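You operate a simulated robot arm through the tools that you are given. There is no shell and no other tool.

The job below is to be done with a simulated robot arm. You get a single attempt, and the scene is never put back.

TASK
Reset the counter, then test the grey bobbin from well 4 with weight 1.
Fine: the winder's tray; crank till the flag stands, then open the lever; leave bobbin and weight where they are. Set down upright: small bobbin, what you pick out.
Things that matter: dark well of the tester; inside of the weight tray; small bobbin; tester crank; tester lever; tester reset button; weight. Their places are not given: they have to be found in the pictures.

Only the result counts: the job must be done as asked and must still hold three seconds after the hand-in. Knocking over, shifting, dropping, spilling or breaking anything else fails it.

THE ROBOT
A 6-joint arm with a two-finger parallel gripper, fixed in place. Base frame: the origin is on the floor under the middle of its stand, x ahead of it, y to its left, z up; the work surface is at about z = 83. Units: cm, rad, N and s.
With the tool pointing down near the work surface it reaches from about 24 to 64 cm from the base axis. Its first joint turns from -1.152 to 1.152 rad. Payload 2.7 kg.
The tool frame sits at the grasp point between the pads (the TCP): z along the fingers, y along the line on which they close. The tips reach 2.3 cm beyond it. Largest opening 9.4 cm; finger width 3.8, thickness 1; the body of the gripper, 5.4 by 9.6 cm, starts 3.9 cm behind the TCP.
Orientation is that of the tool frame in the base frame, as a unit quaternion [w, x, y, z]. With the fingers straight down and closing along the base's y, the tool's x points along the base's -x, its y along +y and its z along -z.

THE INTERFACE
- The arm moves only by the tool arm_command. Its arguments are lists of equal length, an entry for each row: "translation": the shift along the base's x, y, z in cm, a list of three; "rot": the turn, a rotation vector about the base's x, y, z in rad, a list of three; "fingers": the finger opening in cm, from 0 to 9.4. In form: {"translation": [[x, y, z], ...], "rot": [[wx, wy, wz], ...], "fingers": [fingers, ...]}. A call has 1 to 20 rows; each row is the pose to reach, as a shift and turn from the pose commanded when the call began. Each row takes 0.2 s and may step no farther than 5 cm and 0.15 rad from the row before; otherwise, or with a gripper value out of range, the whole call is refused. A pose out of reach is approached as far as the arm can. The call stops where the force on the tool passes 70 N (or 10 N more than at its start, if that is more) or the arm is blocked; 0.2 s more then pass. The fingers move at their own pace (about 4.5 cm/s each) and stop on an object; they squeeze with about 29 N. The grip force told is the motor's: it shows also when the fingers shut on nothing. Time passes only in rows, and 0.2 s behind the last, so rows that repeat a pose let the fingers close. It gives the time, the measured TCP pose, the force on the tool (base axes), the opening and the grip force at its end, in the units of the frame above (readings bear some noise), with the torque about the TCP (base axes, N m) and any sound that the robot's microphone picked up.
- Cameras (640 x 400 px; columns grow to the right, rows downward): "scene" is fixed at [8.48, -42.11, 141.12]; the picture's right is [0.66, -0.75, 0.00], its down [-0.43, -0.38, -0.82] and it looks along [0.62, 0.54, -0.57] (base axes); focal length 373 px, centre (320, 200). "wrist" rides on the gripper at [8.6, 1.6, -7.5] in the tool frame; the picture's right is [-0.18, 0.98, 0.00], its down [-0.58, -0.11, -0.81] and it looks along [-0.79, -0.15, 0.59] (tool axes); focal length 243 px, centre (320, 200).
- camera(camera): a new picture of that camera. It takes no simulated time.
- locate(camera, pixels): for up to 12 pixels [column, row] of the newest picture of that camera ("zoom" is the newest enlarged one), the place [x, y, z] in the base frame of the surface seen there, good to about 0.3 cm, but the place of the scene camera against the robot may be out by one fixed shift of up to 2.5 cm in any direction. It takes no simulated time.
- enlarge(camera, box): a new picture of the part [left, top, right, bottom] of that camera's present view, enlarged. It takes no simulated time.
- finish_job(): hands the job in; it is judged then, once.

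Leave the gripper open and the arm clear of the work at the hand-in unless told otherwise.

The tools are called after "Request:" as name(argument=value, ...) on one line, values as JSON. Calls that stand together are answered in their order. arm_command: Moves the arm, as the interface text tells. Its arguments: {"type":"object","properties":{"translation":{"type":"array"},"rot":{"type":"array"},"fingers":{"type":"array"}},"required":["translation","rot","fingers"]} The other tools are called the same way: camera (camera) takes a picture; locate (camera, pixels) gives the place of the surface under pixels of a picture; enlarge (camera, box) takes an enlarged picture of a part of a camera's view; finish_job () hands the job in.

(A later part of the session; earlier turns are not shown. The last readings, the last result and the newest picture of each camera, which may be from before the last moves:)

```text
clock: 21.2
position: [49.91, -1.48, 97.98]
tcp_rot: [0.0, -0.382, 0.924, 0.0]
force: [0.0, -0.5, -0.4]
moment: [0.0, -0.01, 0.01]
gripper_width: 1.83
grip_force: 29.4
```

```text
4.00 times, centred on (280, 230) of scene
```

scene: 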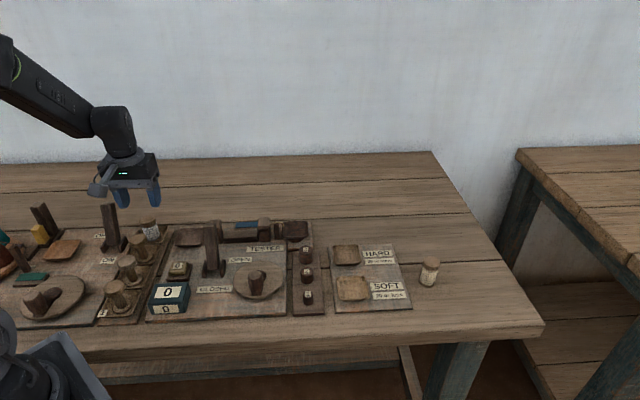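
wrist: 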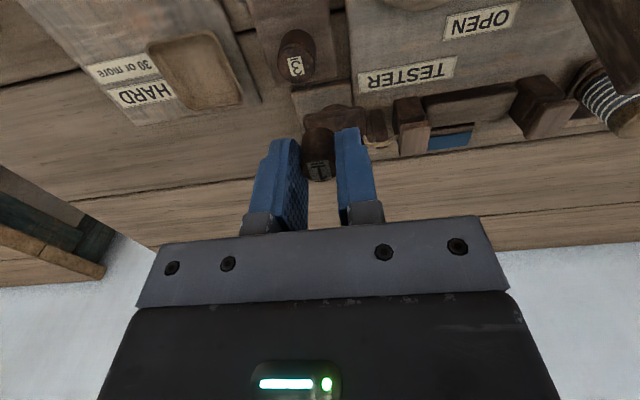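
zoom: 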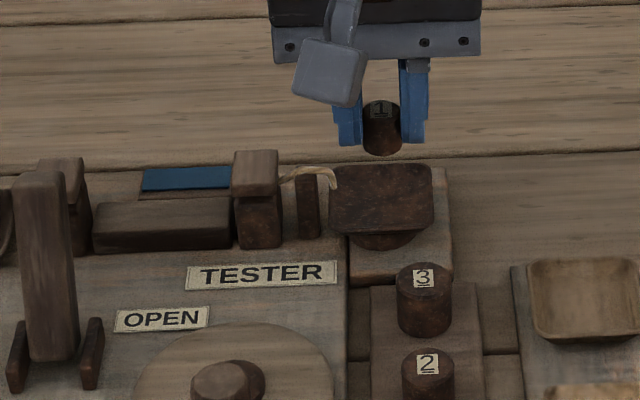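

The held weight hides the tray in the wrist view. Shift right by 6 cm along the board so the tray is seen past the fingers.

Request:
arm_command(translation=[[2.2, -2.2, 0], [4.4, -4.4, 0], [4.4, -4.4, 0]], rot=[[0, 0, 0], [0, 0, 0], [0, 0, 0]], fingers=[0, 0, 0])

Request:
camera(camera="wrist")

Request:
enlarge(camera="wrist", box=[340, 60, 480, 160])

```text
clock: 22.0
position: [54.29, -6.02, 97.82]
tcp_rot: [0.0, -0.382, 0.924, 0.0]
force: [-0.9, 0.1, -0.7]
moment: [0.02, -0.01, -0.01]
gripper_width: 1.83
grip_force: 28.9
```

```text
taken
```

wrist: 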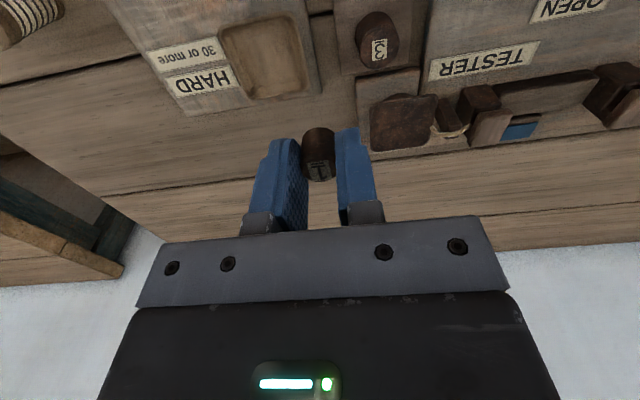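

```text
4.00 times, centred on (410, 110) of wrist
```

zoom: 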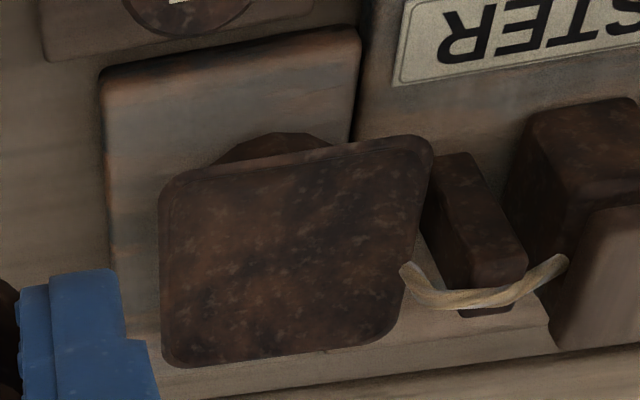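

The tray is fully visible now, with its cord at its left side. Locate its corners and inside.

Request:
locate(camera="zoom", pixels=[[292, 255], [170, 190], [425, 145], [180, 360], [385, 330], [230, 200], [370, 180], [220, 320], [350, 300], [292, 170], [290, 345], [480, 270]])

Request:
locate(camera="zoom", pixels=[[165, 275], [410, 230], [200, 270], [385, 240], [430, 280], [540, 280], [480, 170], [560, 120], [610, 220], [250, 80], [405, 270], [292, 300]])

```text
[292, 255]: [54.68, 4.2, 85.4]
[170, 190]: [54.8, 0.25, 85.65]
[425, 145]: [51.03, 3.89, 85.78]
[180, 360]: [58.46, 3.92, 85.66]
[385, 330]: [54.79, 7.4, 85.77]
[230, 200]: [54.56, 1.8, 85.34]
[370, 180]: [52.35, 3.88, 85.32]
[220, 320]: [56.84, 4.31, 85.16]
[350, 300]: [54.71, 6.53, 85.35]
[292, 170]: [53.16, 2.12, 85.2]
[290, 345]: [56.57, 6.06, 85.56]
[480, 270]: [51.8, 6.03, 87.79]
```

```text
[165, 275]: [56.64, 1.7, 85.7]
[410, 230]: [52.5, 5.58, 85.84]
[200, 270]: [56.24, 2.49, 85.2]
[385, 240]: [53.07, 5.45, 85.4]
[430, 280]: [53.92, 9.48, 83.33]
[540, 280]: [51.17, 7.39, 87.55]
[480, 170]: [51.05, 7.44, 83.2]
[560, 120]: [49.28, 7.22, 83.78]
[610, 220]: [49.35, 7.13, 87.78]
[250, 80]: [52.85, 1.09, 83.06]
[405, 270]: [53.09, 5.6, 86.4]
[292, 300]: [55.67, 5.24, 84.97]
```

Tray corners give its centre (54.8,3.9), floor z≈85.3, rim ≈85.7; the cord ends at its left rim. I'll aim 0.5 cm to the right of centre, (55.1,3.5), to keep the finger off the cord. First hover at TCP z≈93.

Request:
arm_command(translation=[[0.3, 3.2, 0], [0.6, 6.4, 0], [0.81, 9.49, 0], [0.81, 9.49, -3], [0.81, 9.49, -5], [0.81, 9.49, -5]], rot=[[0, 0, 0], [0, 0, 0], [0, 0, 0], [0, 0, 0], [0, 0, 0], [0, 0, 0]], fingers=[0, 0, 0, 0, 0, 0])

Request:
camera(camera="wrist")

Request:
enlarge(camera="scene", box=[220, 180, 340, 280])

```text
clock: 23.4
position: [55.16, 3.47, 92.74]
tcp_rot: [0.0, -0.383, 0.924, 0.0]
force: [-0.1, 0.9, -0.1]
moment: [-0.01, 0.04, -0.01]
gripper_width: 1.83
grip_force: 29.3
```

```text
taken
```

wrist: 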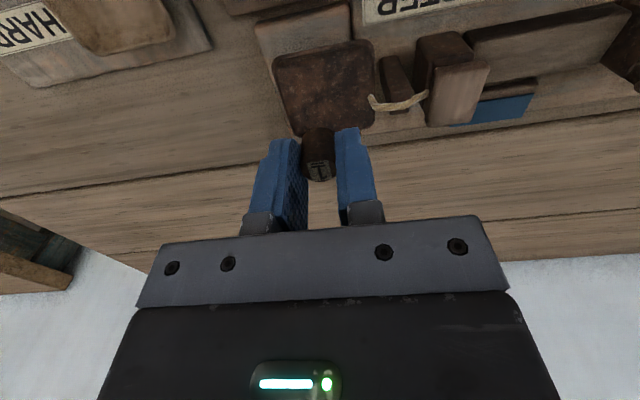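

```text
4.00 times, centred on (280, 230) of scene
```

zoom: 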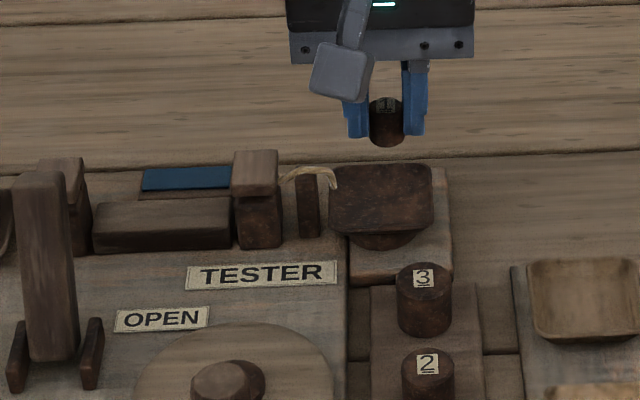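

The landing point (320,92) is inside the tray, slightly right of its centre as planned. Lower slowly.

Request:
arm_command(translation=[[0, 0, -2.5], [0, 0, -4.0], [0, 0, -4.3], [0, 0, -4.5], [0, 0, -4.6], [0, 0, -4.6]], rot=[[0, 0, 0], [0, 0, 0], [0, 0, 0], [0, 0, 0], [0, 0, 0], [0, 0, 0]], fingers=[0, 0, 0, 0, 0, 0])

Request:
camera(camera="wrist")

Request:
enlarge(camera="scene", box=[240, 190, 330, 265])

```text
clock: 24.8
position: [54.96, 3.46, 88.32]
tcp_rot: [-0.001, -0.383, 0.924, 0.0]
force: [0.6, -0.1, -0.6]
moment: [0.03, -0.03, 0.01]
gripper_width: 1.83
grip_force: 29.1
```

```text
taken
```

wrist: 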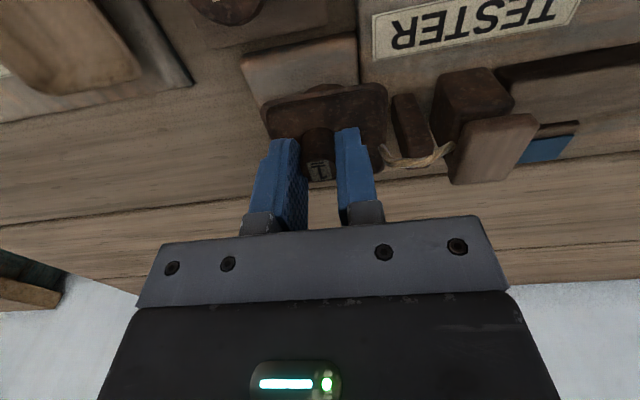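

```text
5.33 times, centred on (285, 228) of scene
```

zoom: 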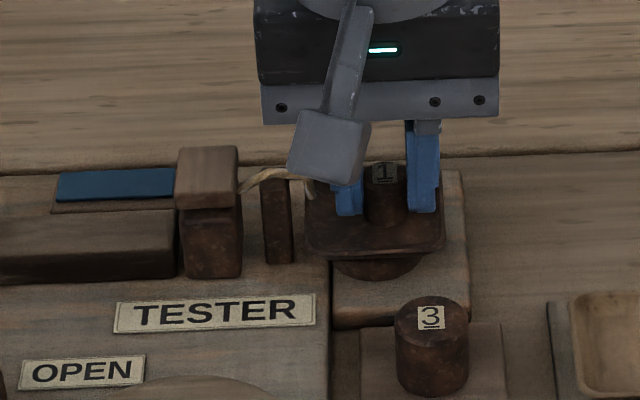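

No contact yet at TCP z≈88.3. Continue down in 0.1 cm steps, watching the force.

Request:
arm_command(translation=[[0, 0, -0.1], [0, 0, -0.2], [0, 0, -0.25]], rot=[[0, 0, 0], [0, 0, 0], [0, 0, 0]], fingers=[0, 0, 0])

```text
clock: 25.6
position: [55.24, 3.52, 88.05]
tcp_rot: [0.001, -0.383, 0.924, -0.001]
force: [0.2, -0.3, -1.1]
moment: [0.03, 0.01, 0.05]
gripper_width: 1.85
grip_force: 29.1
```

Request:
arm_command(translation=[[0, 0, -0.1], [0, 0, -0.15], [0, 0, -0.2]], rot=[[0, 0, 0], [0, 0, 0], [0, 0, 0]], fingers=[0, 0, 0])

Request:
camera(camera="wrist")

Request:
enlarge(camera="scene", box=[265, 200, 325, 250])

```text
clock: 26.4
position: [55.21, 3.51, 87.8]
tcp_rot: [0.0, -0.383, 0.924, 0.001]
force: [0.4, -0.4, -0.7]
moment: [-0.02, 0.0, 0.05]
gripper_width: 1.82
grip_force: 29.0
```

```text
taken
```

wrist: 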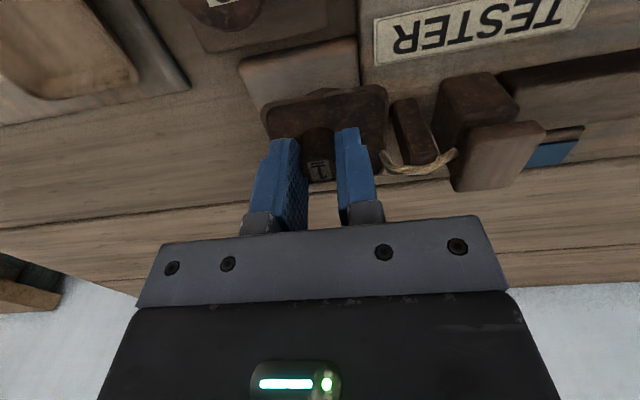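

```text
8.00 times, centred on (295, 225) of scene
```

zoom: 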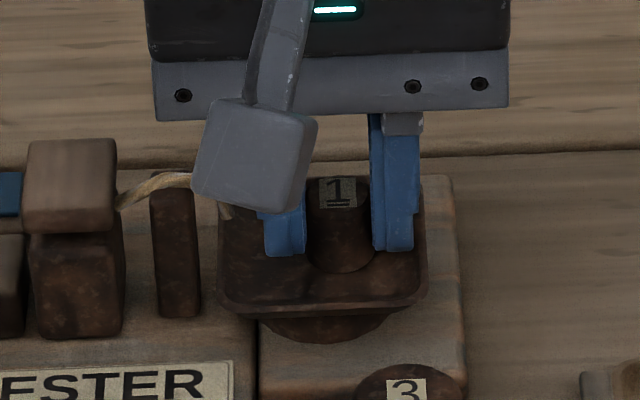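

Still no contact force. Continue down carefully.

Request:
arm_command(translation=[[0, 0, -0.1], [0, 0, -0.15], [0, 0, -0.2]], rot=[[0, 0, 0], [0, 0, 0], [0, 0, 0]], fingers=[0, 0, 0])

Request:
enlarge(camera="scene", box=[265, 200, 325, 250])

Request:
enlarge(camera="wrist", box=[240, 70, 420, 220])

```text
clock: 27.2
position: [55.2, 3.53, 87.58]
tcp_rot: [0.0, -0.383, 0.924, 0.0]
force: [0.3, 0.5, 0.6]
moment: [0.01, 0.0, -0.01]
gripper_width: 1.83
grip_force: 29.2
```

```text
8.00 times, centred on (295, 225) of scene
```

zoom: 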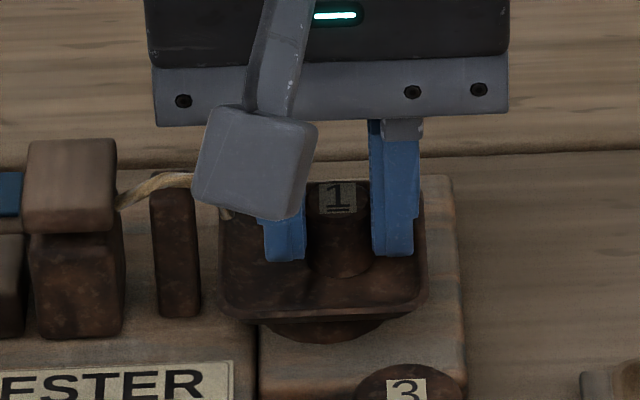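

```text
2.67 times, centred on (330, 145) of wrist
```

zoom: 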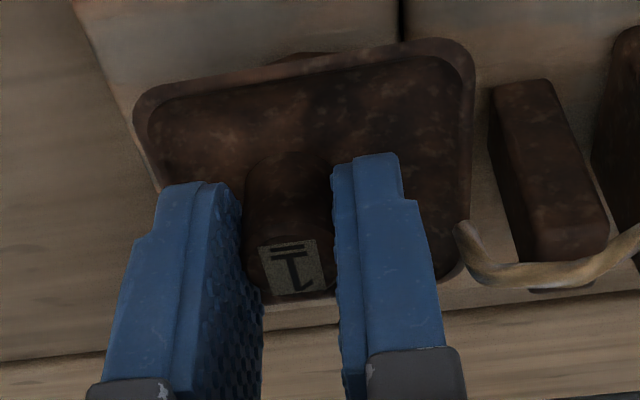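

The tray seems to have sunk slightly with almost no force (sprung pan?). I'll locate the tray's rim and floor now to compare (before: rim 85.7, floor 85.3).

Request:
locate(camera="zoom", pixels=[[145, 110], [460, 60], [310, 68], [200, 110], [390, 90], [290, 110], [300, 140], [295, 265], [430, 180], [180, 195], [375, 165], [465, 130]])

```text
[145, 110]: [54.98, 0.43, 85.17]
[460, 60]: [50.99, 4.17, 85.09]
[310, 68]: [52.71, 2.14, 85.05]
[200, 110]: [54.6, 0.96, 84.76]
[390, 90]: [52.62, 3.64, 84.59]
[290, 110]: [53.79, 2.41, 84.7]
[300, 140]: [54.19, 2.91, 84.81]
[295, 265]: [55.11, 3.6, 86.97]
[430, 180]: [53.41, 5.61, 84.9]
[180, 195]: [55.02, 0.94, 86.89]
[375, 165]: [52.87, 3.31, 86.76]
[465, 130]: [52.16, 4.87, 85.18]
```

The pan is sprung: it sank ~0.5 cm (rim 85.1, floor 84.7), so the weight stands on it. Open the fingers slightly and gently.

Request:
arm_command(translation=[[0, 0, 0], [0, 0, 0], [0, 0, 0], [0, 0, 0], [0, 0, 0]], rot=[[0, 0, 0], [0, 0, 0], [0, 0, 0], [0, 0, 0], [0, 0, 0]], fingers=[2.0, 2.2, 2.4, 2.6, 2.7])

Request:
enlarge(camera="scene", box=[265, 200, 325, 250])

Request:
enlarge(camera="wrist", box=[240, 70, 420, 220])

```text
clock: 28.4
position: [55.18, 3.5, 87.7]
tcp_rot: [0.0, -0.383, 0.924, 0.0]
force: [0.0, -0.2, 0.5]
moment: [-0.03, 0.01, -0.02]
gripper_width: 2.74
grip_force: 0.0
```

```text
8.00 times, centred on (295, 225) of scene
```

zoom: 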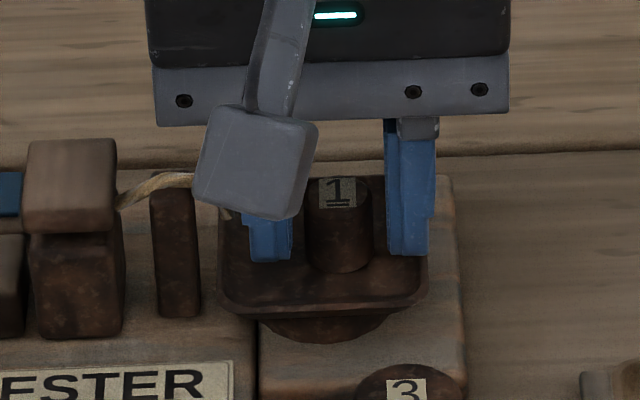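

```text
2.67 times, centred on (330, 145) of wrist
```

zoom: 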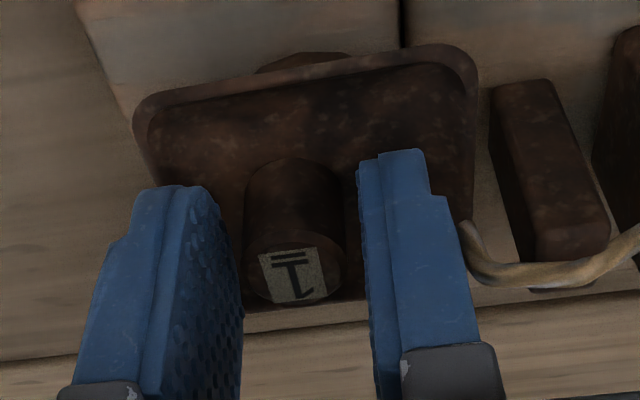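

Weight 1 stands on the pan. Rise straight up slowly.

Request:
arm_command(translation=[[0, 0, 0.5], [0, 0, 1.5], [0, 0, 3.5], [0, 0, 7], [0, 0, 10]], rot=[[0, 0, 0], [0, 0, 0], [0, 0, 0], [0, 0, 0], [0, 0, 0]], fingers=[2.7, 2.7, 2.7, 2.7, 2.7])

Request:
enlarge(camera="scene", box=[140, 200, 320, 325])

Request:
enlarge(camera="wrist", box=[240, 20, 480, 180])

```text
clock: 29.6
position: [55.2, 3.46, 97.83]
tcp_rot: [0.0, -0.382, 0.924, 0.0]
force: [-0.3, -0.2, -0.3]
moment: [-0.03, 0.03, 0.02]
gripper_width: 2.69
grip_force: 0.1
```

```text
3.20 times, centred on (230, 262) of scene
```

zoom: 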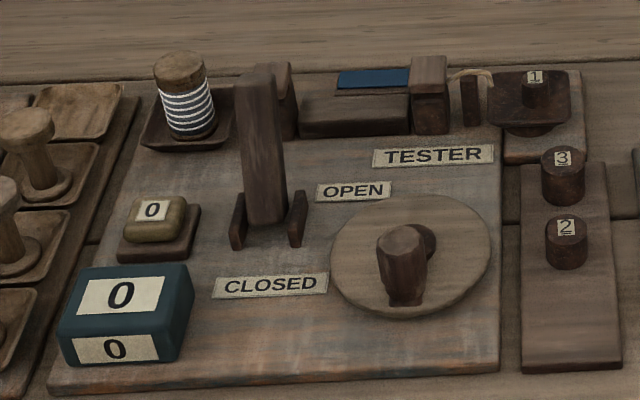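

```text
2.50 times, centred on (360, 100) of wrist
```

zoom: 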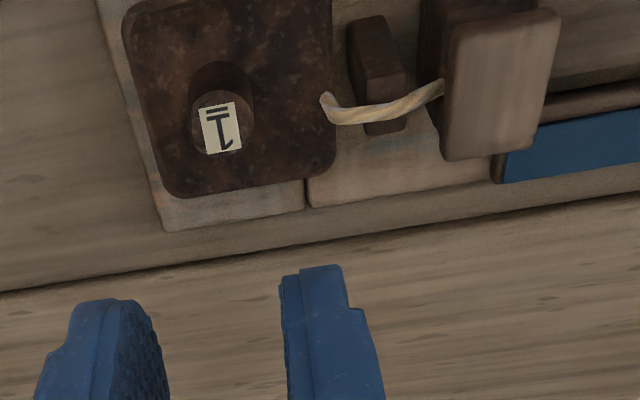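

Weight 1 stands in the tray, the old spot is empty. Next: the lever. Move back to look at lever and crank from the front at a height of ~100, closing the fingers.

Request:
arm_command(translation=[[-4.5, 0, 2], [-9, 0, 2.2], [-13.5, 0, 2.2], [-18, 0, 2.2], [-22.5, 0, 2.2], [-24.7, 0, 2.2], [-24.7, 0, 2.2]], rot=[[0, 0, 0], [0, 0, 0], [0, 0, 0], [0, 0, 0], [0, 0, 0], [0, 0, 0], [0, 0, 0]], fingers=[0, 0, 0, 0, 0, 0, 0])

Request:
camera(camera="wrist")

Request:
enlarge(camera="wrist", box=[160, 20, 400, 180])

```text
clock: 31.2
position: [30.4, 3.38, 99.97]
tcp_rot: [-0.001, -0.383, 0.924, -0.001]
force: [0.0, 0.4, 0.7]
moment: [0.0, 0.02, 0.01]
gripper_width: 0.0
grip_force: 28.7
```

```text
taken
```

wrist: 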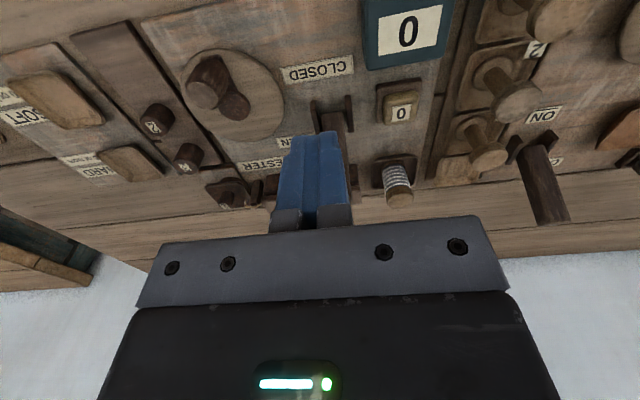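

```text
2.50 times, centred on (280, 100) of wrist
```

zoom: 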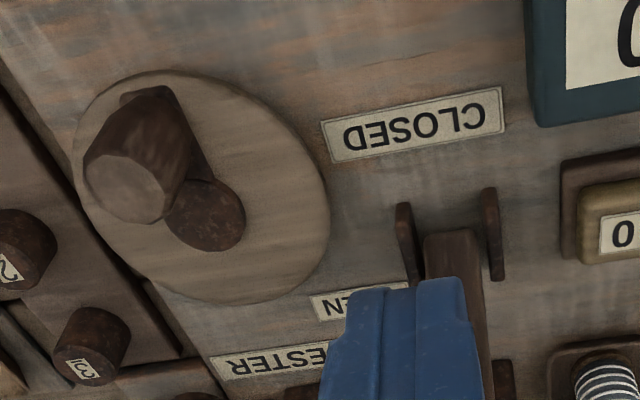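

The crank is well seen here: hub (207,213) and knob top (128,190) in the zoom. Locate these and the lever parts.

Request:
locate(camera="zoom", pixels=[[207, 215], [225, 235], [128, 190], [100, 185], [155, 195], [125, 165], [135, 218], [150, 100], [75, 165], [328, 210], [190, 75], [235, 300]])

Request:
locate(camera="zoom", pixels=[[452, 245], [480, 300], [405, 215], [493, 205], [425, 270], [500, 270], [475, 260], [485, 380], [170, 120], [110, 150], [180, 170], [200, 190]])

```text
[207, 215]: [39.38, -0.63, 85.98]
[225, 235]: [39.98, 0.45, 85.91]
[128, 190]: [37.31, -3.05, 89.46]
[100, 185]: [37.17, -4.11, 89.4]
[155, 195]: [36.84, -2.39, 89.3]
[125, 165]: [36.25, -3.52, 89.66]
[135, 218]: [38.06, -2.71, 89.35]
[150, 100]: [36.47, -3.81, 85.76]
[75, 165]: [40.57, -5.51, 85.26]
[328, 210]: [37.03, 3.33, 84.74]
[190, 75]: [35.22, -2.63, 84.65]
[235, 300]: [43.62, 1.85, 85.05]
```

```text
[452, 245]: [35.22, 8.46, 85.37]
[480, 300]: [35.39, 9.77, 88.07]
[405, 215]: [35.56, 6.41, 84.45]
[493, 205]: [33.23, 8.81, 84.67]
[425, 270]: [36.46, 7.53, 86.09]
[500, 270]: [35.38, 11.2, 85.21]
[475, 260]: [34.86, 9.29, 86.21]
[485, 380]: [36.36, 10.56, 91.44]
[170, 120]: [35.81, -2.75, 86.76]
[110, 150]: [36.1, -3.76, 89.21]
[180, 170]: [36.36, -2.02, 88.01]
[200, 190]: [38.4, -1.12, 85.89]
```

Crank: axis ≈ (39.45,-0.45), knob ≈ (37.25,-3.1) with top z 89.4, radius ≈ 3.4. Lever: leaning ~18° to OPEN, top z ≈ 93.5, back edge at about (38.4,11.6). Now go above and behind the lever with closed fingers and lower to TCP z≈92.

Request:
arm_command(translation=[[2.5, 2.6, 0], [5, 5.2, 0], [7.5, 7.8, 0], [10.08, 10.28, 0], [10.08, 10.28, -3], [10.08, 10.28, -6], [10.08, 10.28, -7.86], [10.08, 10.28, -7.86]], rot=[[0, 0, 0], [0, 0, 0], [0, 0, 0], [0, 0, 0], [0, 0, 0], [0, 0, 0], [0, 0, 0], [0, 0, 0]], fingers=[0, 0, 0, 0, 0, 0, 0, 0])

Request:
camera(camera="wrist")

Request:
enlarge(camera="scene", box=[140, 160, 320, 285])

```text
clock: 33.0
position: [40.53, 13.68, 91.98]
tcp_rot: [0.0, -0.383, 0.924, 0.001]
force: [0.0, 0.3, 0.6]
moment: [0.01, -0.02, 0.01]
gripper_width: 0.02
grip_force: 29.1
```

```text
taken
```

wrist: 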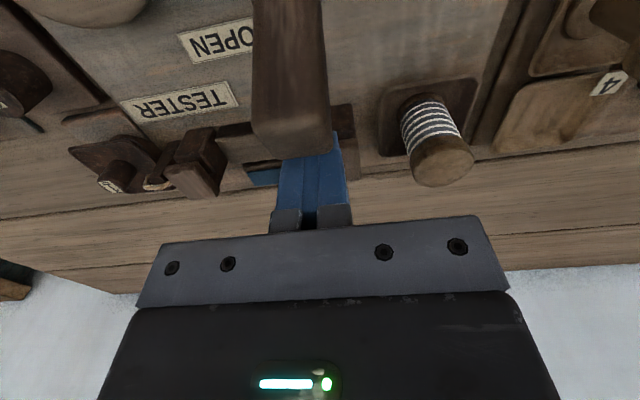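

```text
3.20 times, centred on (230, 222) of scene
```

zoom: 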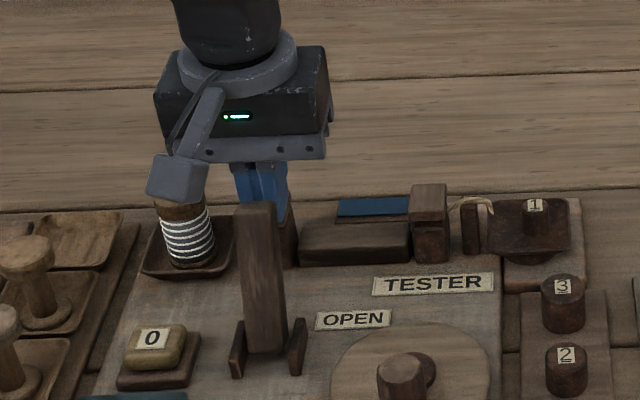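

The fingers are behind the lever. Check the lever's lateral centre: locate its top edges at (256,140), (292,145), (328,140).

Request:
locate(camera="wrist", pixels=[[258, 125], [292, 130], [326, 120], [292, 148], [270, 50], [320, 40], [258, 60], [330, 135], [262, 150]])

```text
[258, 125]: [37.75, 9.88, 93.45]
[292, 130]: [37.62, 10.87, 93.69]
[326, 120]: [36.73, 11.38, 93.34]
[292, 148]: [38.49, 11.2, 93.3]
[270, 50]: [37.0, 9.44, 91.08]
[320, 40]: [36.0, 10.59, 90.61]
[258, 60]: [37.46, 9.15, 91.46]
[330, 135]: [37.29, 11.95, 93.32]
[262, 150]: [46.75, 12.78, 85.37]
```

The fingers are lined up with the lever (both at lateral ~18.9). Push the lever forward (toward the CLOSED label) along (-0.707,-0.707) in 0.5 cm steps.

Request:
arm_command(translation=[[-0.7, -0.7, 0], [-1.06, -1.06, 0], [-1.41, -1.41, 0], [-1.77, -1.77, 0], [-2.12, -2.12, 0], [-2.47, -2.47, 0], [-2.83, -2.83, 0], [-3.18, -3.18, 0], [-3.54, -3.54, 0]], rot=[[0, 0, 0], [0, 0, 0], [0, 0, 0], [0, 0, 0], [0, 0, 0], [0, 0, 0], [0, 0, 0], [0, 0, 0], [0, 0, 0]], fingers=[0, 0, 0, 0, 0, 0, 0, 0, 0])

Request:
camera(camera="wrist")

Request:
enlarge(camera="scene", box=[140, 180, 320, 305])

```text
clock: 35.0
position: [36.92, 10.18, 91.98]
tcp_rot: [-0.001, -0.383, 0.924, 0.0]
force: [1.1, 0.3, 0.4]
moment: [-0.01, 0.0, 0.04]
gripper_width: 0.0
grip_force: 29.2
```

```text
taken
```

wrist: 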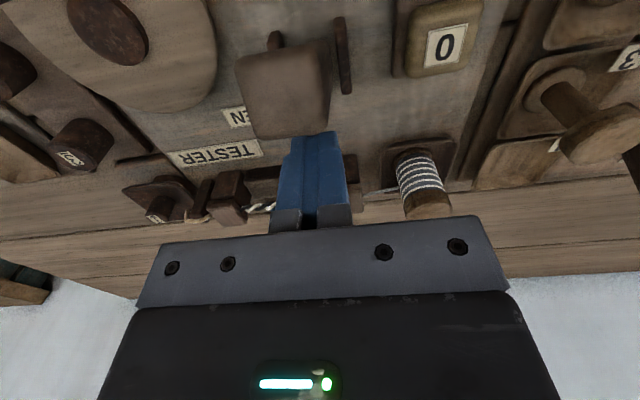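

```text
3.20 times, centred on (230, 242) of scene
```

zoom: 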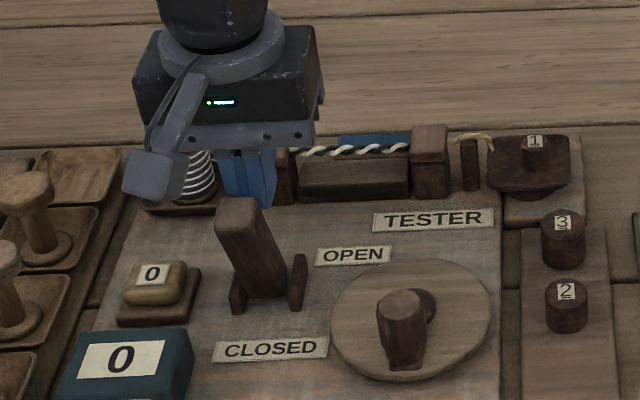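

The lever now leans to the CLOSED side and a strand has appeared across the tester. Push a little more to be sure it is fully at the end stop.

Request:
arm_command(translation=[[-0.35, -0.35, 0], [-0.71, -0.71, 0], [-1.06, -1.06, 0], [-1.41, -1.41, 0]], rot=[[0, 0, 0], [0, 0, 0], [0, 0, 0], [0, 0, 0]], fingers=[0, 0, 0, 0])

Request:
enlarge(camera="scene", box=[140, 180, 320, 305])

```text
clock: 36.0
position: [36.31, 9.37, 92.33]
tcp_rot: [0.015, -0.383, 0.924, 0.001]
force: [26.6, 48.4, 2.2]
moment: [1.14, -0.59, -0.26]
gripper_width: 0.0
grip_force: 29.2
```

```text
3.20 times, centred on (230, 242) of scene
```

zoom: 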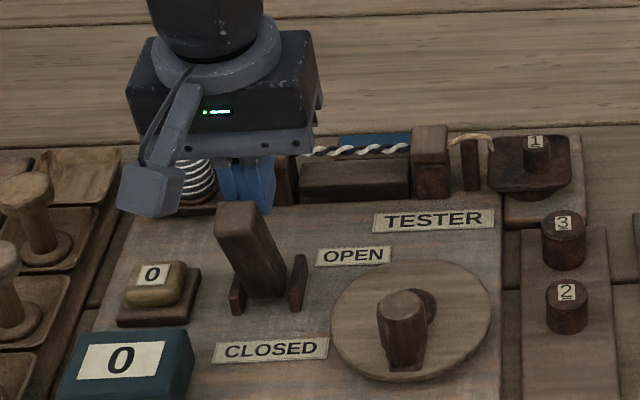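

The lever is at its stop (about 55 N). Back off and rise; check the lever stays closed.

Request:
arm_command(translation=[[1.0, 1.0, 0], [2.0, 2.0, 0], [2.8, 2.8, 0], [2.8, 2.8, 4], [2.8, 2.8, 8], [2.8, 2.8, 8]], rot=[[0, 0, 0], [0, 0, 0], [0, 0, 0], [0, 0, 0], [0, 0, 0], [0, 0, 0]], fingers=[0, 0, 0, 0, 0, 0])

Request:
enlarge(camera="scene", box=[140, 200, 320, 325])

Request:
camera(camera="wrist")

```text
clock: 37.4
position: [38.24, 11.6, 99.88]
tcp_rot: [-0.001, -0.383, 0.924, 0.0]
force: [0.0, 1.3, -0.2]
moment: [0.01, 0.02, -0.01]
gripper_width: 0.01
grip_force: 28.6
```

```text
3.20 times, centred on (230, 262) of scene
```

zoom: 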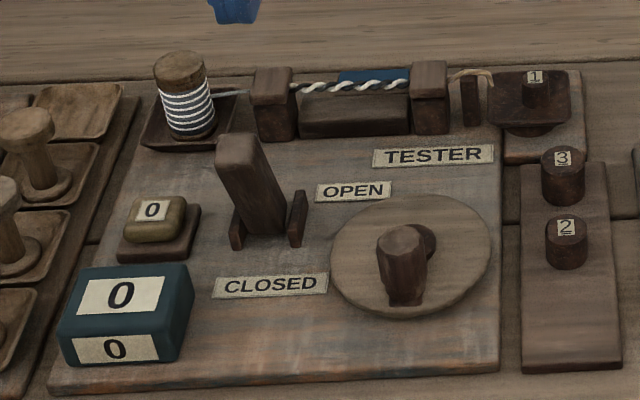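

```text
taken
```

wrist: 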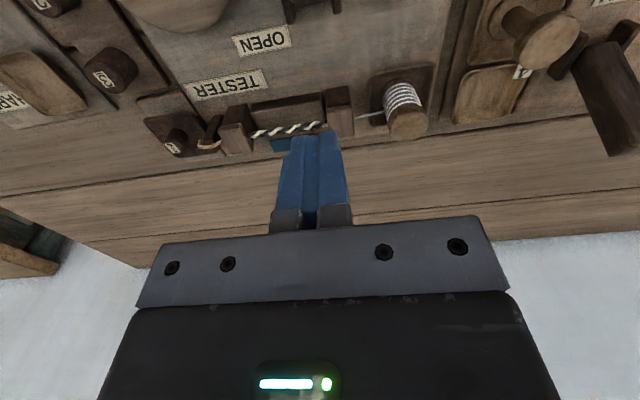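

The lever holds at CLOSED and the thread now runs through the tester. Next the crank: I'll turn the hand +90° (long side along the boards' depth, camera toward the weights) so the body clears the lever, and hover above the knob at (37.25,-3.1).

Request:
arm_command(translation=[[-0.1, -1.3, 0], [-0.2, -2.7, 0], [-0.3, -4.0, 0], [-0.4, -5.4, 0], [-0.5, -6.7, 0], [-0.6, -8.0, 0], [-0.7, -9.4, 0], [-0.8, -10.7, 0], [-0.9, -12.1, 0], [-1.0, -13.4, 0], [-1.1, -14.75, 0], [-1.1, -14.75, -2], [-1.1, -14.75, -2]], rot=[[0, 0, 0.143], [0, 0, 0.286], [0, 0, 0.428], [0, 0, 0.571], [0, 0, 0.714], [0, 0, 0.857], [0, 0, 1.0], [0, 0, 1.143], [0, 0, 1.285], [0, 0, 1.428], [0, 0, 1.571], [0, 0, 1.571], [0, 0, 1.571]], fingers=[0, 0, 1, 2, 3, 4, 4.5, 4.5, 4.5, 4.5, 4.5, 4.5, 4.5])

Request:
camera(camera="wrist")

Request:
camera(camera="scene")

```text
clock: 40.2
position: [37.32, -3.08, 97.92]
tcp_rot: [0.0, 0.924, -0.383, 0.0]
force: [-0.1, -0.4, -0.5]
moment: [0.01, -0.01, -0.01]
gripper_width: 4.5
grip_force: 0.0
```

```text
taken
```

wrist: 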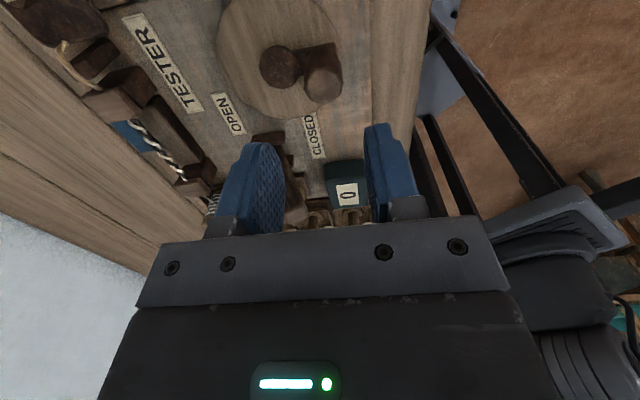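

```text
taken
```

scene: 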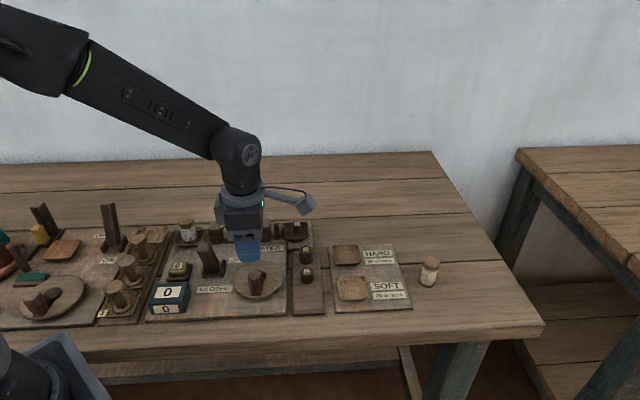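

Yaw reached. The knob's top shows at about (322,78). Enlarge and locate the knob and hub from here.

Request:
enlarge(camera="wrist", box=[210, 10, 370, 130])

Request:
locate(camera="wrist", pixels=[[322, 85], [308, 85], [337, 85], [322, 72], [322, 97], [277, 66], [265, 66], [293, 66], [220, 55], [300, 117], [356, 45], [320, 50]])

```text
3.33 times, centred on (290, 70) of wrist
```

zoom: 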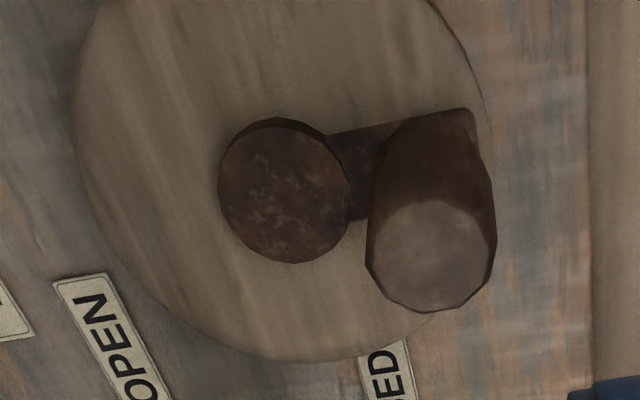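

```text
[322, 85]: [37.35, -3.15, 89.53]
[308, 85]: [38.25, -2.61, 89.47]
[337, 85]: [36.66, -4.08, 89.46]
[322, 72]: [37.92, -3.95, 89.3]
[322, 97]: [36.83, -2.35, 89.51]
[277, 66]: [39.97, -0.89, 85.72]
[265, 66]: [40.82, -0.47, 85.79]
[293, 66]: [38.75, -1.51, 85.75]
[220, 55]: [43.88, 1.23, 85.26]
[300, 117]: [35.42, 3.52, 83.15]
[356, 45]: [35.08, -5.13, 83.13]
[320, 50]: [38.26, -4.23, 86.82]
```

Knob top centre ≈ (37.35,-3.2,89.5), about 2.2 cm wide; hub ≈ (39.6,-0.75). Descend over the knob to TCP z≈89.0 and close the fingers.

Request:
arm_command(translation=[[0.05, -0.1, -4], [0.05, -0.1, -7.5], [0.05, -0.1, -8.9], [0.05, -0.1, -8.9], [0.05, -0.1, -8.9], [0.05, -0.1, -8.9], [0.05, -0.1, -8.9]], rot=[[0, 0, 0], [0, 0, 0], [0, 0, 0], [0, 0, 0], [0, 0, 0], [0, 0, 0], [0, 0, 0]], fingers=[4.5, 4.5, 4.5, 0, 0, 0, 0])

Request:
camera(camera="wrist")

Request:
enlarge(camera="scene", box=[140, 200, 320, 325])

```text
clock: 41.8
position: [37.28, -3.28, 89.03]
tcp_rot: [0.001, 0.923, -0.384, -0.001]
force: [-8.9, -11.3, -4.0]
moment: [0.17, -0.54, -0.01]
gripper_width: 2.69
grip_force: 45.1
```

```text
taken
```

wrist: 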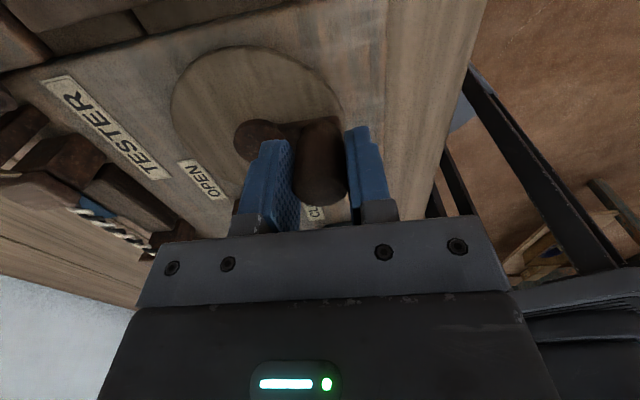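

```text
3.20 times, centred on (230, 262) of scene
```

zoom: 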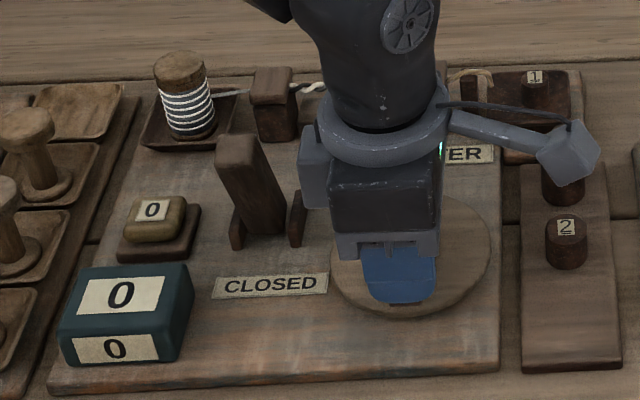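

One finger touches first: the knob sits about 0.25 cm toward the near side of the hand. Shift by (-0.18,-0.18) with the fingers still closing.

Request:
arm_command(translation=[[-0.1, -0.1, 0], [-0.18, -0.18, 0], [-0.18, -0.18, 0], [-0.18, -0.18, 0]], rot=[[0, 0, 0], [0, 0, 0], [0, 0, 0], [0, 0, 0]], fingers=[0, 0, 0, 0])

```text
clock: 42.8
position: [37.2, -3.4, 89.0]
tcp_rot: [-0.001, 0.924, -0.383, 0.001]
force: [13.1, 13.2, -32.3]
moment: [-0.36, 0.25, -0.04]
gripper_width: 2.71
grip_force: 44.6
```

The knob is actually 2.7 cm wide, so balance is in between. Shift back by (+0.085,+0.085) and see the forces.

Request:
arm_command(translation=[[0.085, 0.085, -0.05], [0.085, 0.085, -0.1], [0.085, 0.085, -0.1]], rot=[[0, 0, 0], [0, 0, 0], [0, 0, 0]], fingers=[0, 0, 0])

```text
clock: 43.6
position: [37.24, -3.28, 89.08]
tcp_rot: [0.0, 0.924, -0.383, 0.0]
force: [4.2, 4.1, -13.5]
moment: [0.45, -0.2, 0.02]
gripper_width: 2.69
grip_force: 44.8
```

Before turning, test whether commanding an opening just under the knob width gives a gentler hold.

Request:
arm_command(translation=[[0, 0, -0.05], [0, 0, -0.05], [0, 0, -0.05]], rot=[[0, 0, 0], [0, 0, 0], [0, 0, 0]], fingers=[2.72, 2.66, 2.66])

```text
clock: 44.4
position: [37.34, -3.24, 88.93]
tcp_rot: [0.0, 0.924, -0.383, 0.0]
force: [2.0, 1.7, 1.9]
moment: [-0.05, 0.03, 0.0]
gripper_width: 2.78
grip_force: 1.4
```

A gentle hold is possible that way. Now test the crank: firm hold, turn clockwise (seen from above) by 40° along the circle about (39.6,-0.8), constant hand yaw, watching forces.

Request:
arm_command(translation=[[0, 0, 0], [-0.2, 0.21, 0], [-0.39, 0.44, 0], [-0.56, 0.69, 0], [-0.695, 0.95, 0]], rot=[[0, 0, 0], [0, 0, 0], [0, 0, 0], [0, 0, 0], [0, 0, 0]], fingers=[0, 0, 0, 0, 0])

Request:
enlarge(camera="scene", box=[140, 200, 320, 325])

Request:
camera(camera="wrist")

```text
clock: 45.6
position: [36.52, -2.74, 88.97]
tcp_rot: [0.0, 0.923, -0.384, 0.0]
force: [16.6, -41.3, 0.4]
moment: [-0.31, -0.12, -0.07]
gripper_width: 2.65
grip_force: 45.0
```

```text
3.20 times, centred on (230, 262) of scene
```

zoom: 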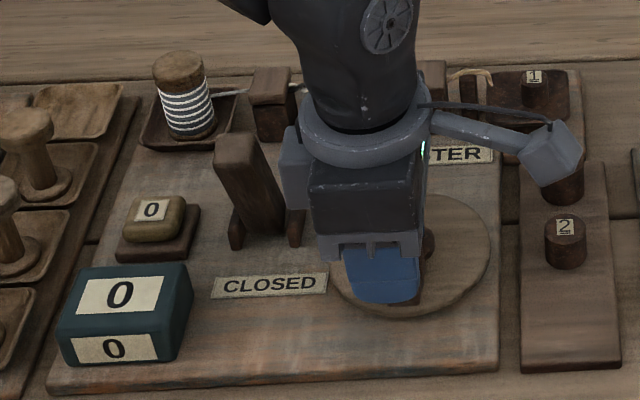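

```text
taken
```

wrist: 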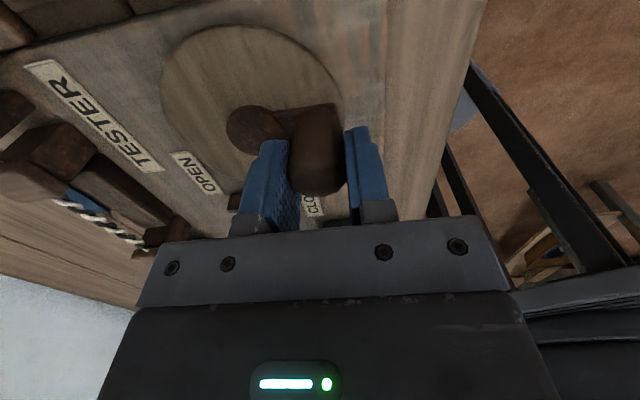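

The crank does not follow clockwise (45 N resisting, no count): it probably turns only the other way. Return to the start point and try counter-clockwise.

Request:
arm_command(translation=[[0.3, -0.4, 0], [0.695, -0.95, 0], [0.695, -0.95, 0]], rot=[[0, 0, 0], [0, 0, 0], [0, 0, 0]], fingers=[2.8, 2.9, 2.9])

Request:
camera(camera="wrist")

Request:
enlarge(camera="wrist", box=[220, 80, 400, 220])

```text
clock: 46.4
position: [37.2, -3.27, 88.99]
tcp_rot: [0.0, 0.924, -0.383, -0.001]
force: [-0.3, 0.5, 0.6]
moment: [-0.02, 0.0, 0.03]
gripper_width: 2.91
grip_force: 0.0
```

```text
taken
```

wrist: 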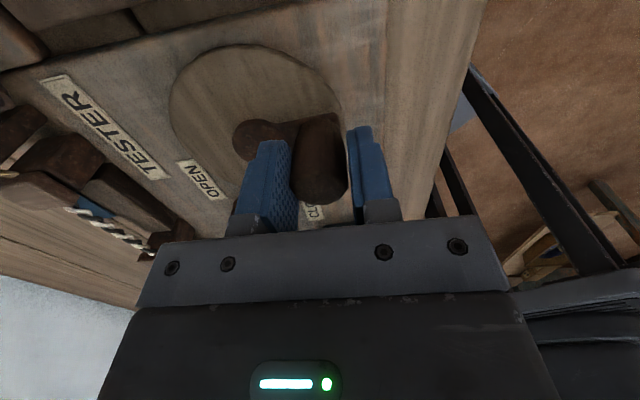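

```text
2.86 times, centred on (310, 150) of wrist
```

zoom: 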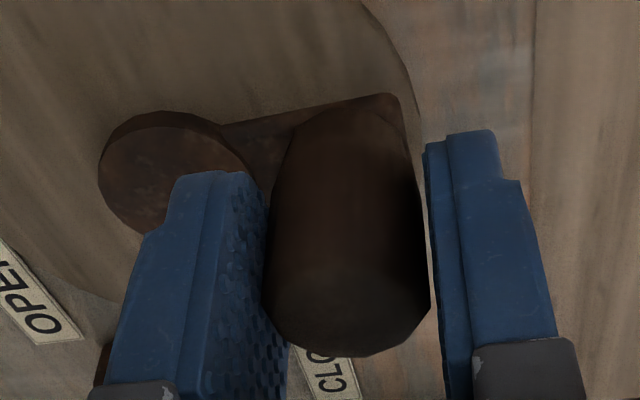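

Knob is centred between the fingers. Now grip and test counter-clockwise by 20°.

Request:
arm_command(translation=[[0, 0, 0], [0, 0, 0], [0.225, -0.19, 0], [0.46, -0.37, 0], [0.71, -0.52, 0], [0.98, -0.65, 0]], rot=[[0, 0, 0], [0, 0, 0], [0, 0, 0], [0, 0, 0], [0, 0, 0], [0, 0, 0]], fingers=[2.6, 0, 0, 0, 0, 0])

Request:
enlarge(camera="scene", box=[140, 200, 320, 325])

Request:
enlarge(camera="wrist", box=[220, 80, 400, 220])

```text
clock: 47.8
position: [38.36, -3.95, 88.85]
tcp_rot: [0.001, 0.924, -0.383, 0.0]
force: [0.4, 1.7, -2.1]
moment: [-0.13, -0.14, -0.01]
gripper_width: 2.61
grip_force: 44.7
```

```text
3.20 times, centred on (230, 262) of scene
```

zoom: 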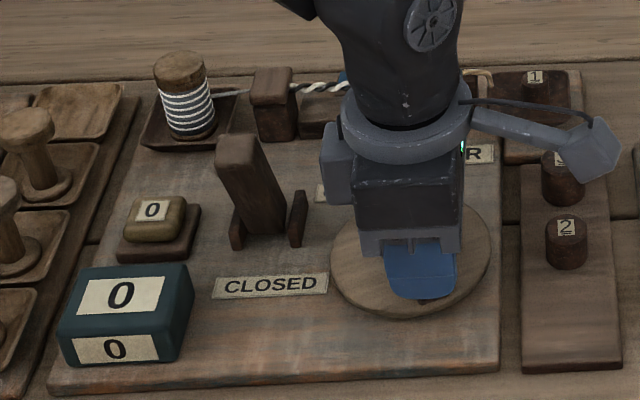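

```text
2.86 times, centred on (310, 150) of wrist
```

zoom: 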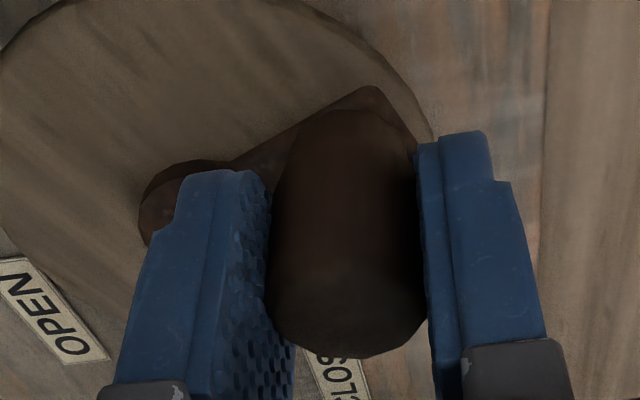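

Counter-clockwise it turns freely (about 2 N). Continue counter-clockwise with 10° rows over about 100° and watch forces and counter.

Request:
arm_command(translation=[[0.559, -0.19, 0], [1.143, -0.281, 0], [1.734, -0.268, 0], [2.314, -0.154, 0], [2.865, 0.06, 0], [3.37, 0.366, 0], [3.815, 0.756, 0], [4.185, 1.216, 0], [4.47, 1.734, 0], [4.66, 2.293, 0]], rot=[[0, 0, 0], [0, 0, 0], [0, 0, 0], [0, 0, 0], [0, 0, 0], [0, 0, 0], [0, 0, 0], [0, 0, 0], [0, 0, 0], [0, 0, 0]], fingers=[0, 0, 0, 0, 0, 0, 0, 0, 0, 0])

Request:
enlarge(camera="scene", box=[140, 200, 320, 325])

Request:
enlarge(camera="wrist", box=[220, 80, 400, 220])

```text
clock: 50.0
position: [42.97, -1.69, 88.99]
tcp_rot: [-0.001, 0.924, -0.383, 0.001]
force: [7.4, -1.7, 1.1]
moment: [0.05, 0.35, -0.01]
gripper_width: 2.62
grip_force: 45.1
```

```text
3.20 times, centred on (230, 262) of scene
```

zoom: 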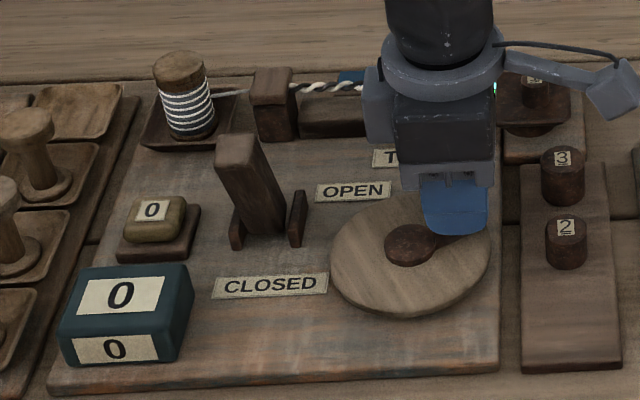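

```text
2.86 times, centred on (310, 150) of wrist
```

zoom: 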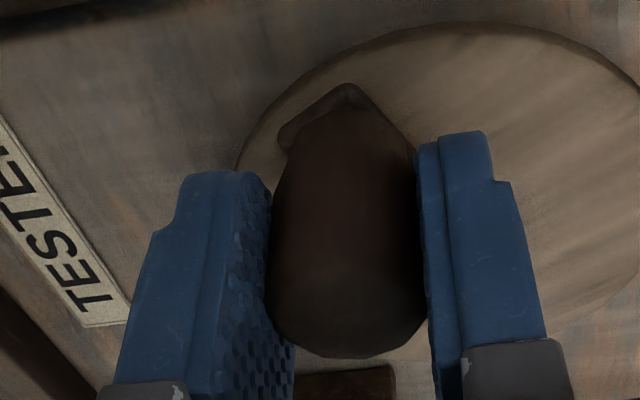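

It follows smoothly (7 N radial). Continue the turn counter-clockwise for the next 200°.

Request:
arm_command(translation=[[0.14, 0.584, 0], [0.14, 1.175, 0], [0.03, 1.754, 0], [-0.18, 2.305, 0], [-0.486, 2.811, 0], [-0.876, 3.255, 0], [-1.336, 3.626, 0], [-1.854, 3.91, 0], [-2.413, 4.101, 0], [-2.997, 4.191, 0], [-3.588, 4.179, 0], [-4.168, 4.064, 0], [-4.719, 3.85, 0], [-5.224, 3.544, 0], [-5.669, 3.155, 0], [-6.039, 2.694, 0], [-6.324, 2.176, 0], [-6.514, 1.617, 0], [-6.605, 1.033, 0], [-6.592, 0.442, 0]], rot=[[0, 0, 0], [0, 0, 0], [0, 0, 0], [0, 0, 0], [0, 0, 0], [0, 0, 0], [0, 0, 0], [0, 0, 0], [0, 0, 0], [0, 0, 0], [0, 0, 0], [0, 0, 0], [0, 0, 0], [0, 0, 0], [0, 0, 0], [0, 0, 0], [0, 0, 0], [0, 0, 0], [0, 0, 0], [0, 0, 0]], fingers=[0, 0, 0, 0, 0, 0, 0, 0, 0, 0, 0, 0, 0, 0, 0, 0, 0, 0, 0, 0])

Request:
enlarge(camera="scene", box=[140, 200, 320, 325])

Request:
enlarge(camera="wrist", box=[220, 80, 400, 220])

```text
clock: 54.2
position: [36.18, -1.37, 88.83]
tcp_rot: [0.002, 0.924, -0.382, -0.001]
force: [-16.7, -3.1, 11.5]
moment: [0.44, 0.58, -0.02]
gripper_width: 2.64
grip_force: 45.1
```

```text
3.20 times, centred on (230, 262) of scene
```

zoom: 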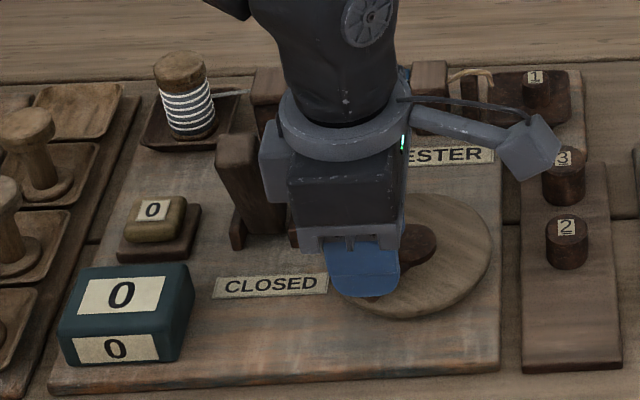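

```text
2.86 times, centred on (310, 150) of wrist
```

zoom: 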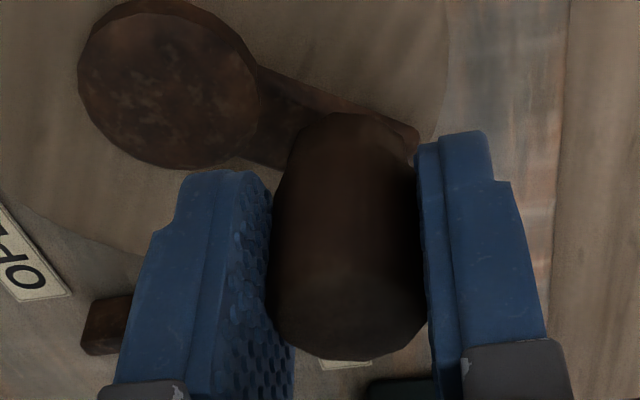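

The radius is slightly larger than assumed (forces point outward), so I use centre (39.62,-0.88), r 3.45. Complete the first full turn (to the start angle and a bit beyond) and check the counter.

Request:
arm_command(translation=[[0.225, -1.079, 0], [0.816, -1.982, 0], [1.657, -2.659, 0], [2.666, -3.042, 0]], rot=[[0, 0, 0], [0, 0, 0], [0, 0, 0], [0, 0, 0]], fingers=[0, 0, 0, 0])

Request:
enlarge(camera="scene", box=[140, 200, 320, 325])

```text
clock: 55.2
position: [39.12, -4.24, 88.91]
tcp_rot: [-0.001, 0.924, -0.382, 0.001]
force: [-0.1, 3.8, -10.4]
moment: [-0.57, -0.22, 0.01]
gripper_width: 2.66
grip_force: 44.9
```

```text
3.20 times, centred on (230, 262) of scene
```

zoom: 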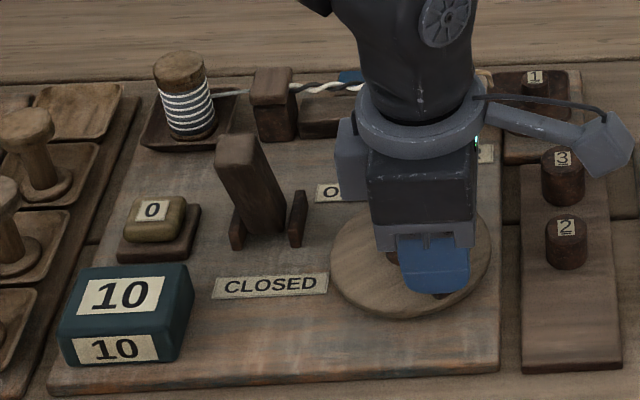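

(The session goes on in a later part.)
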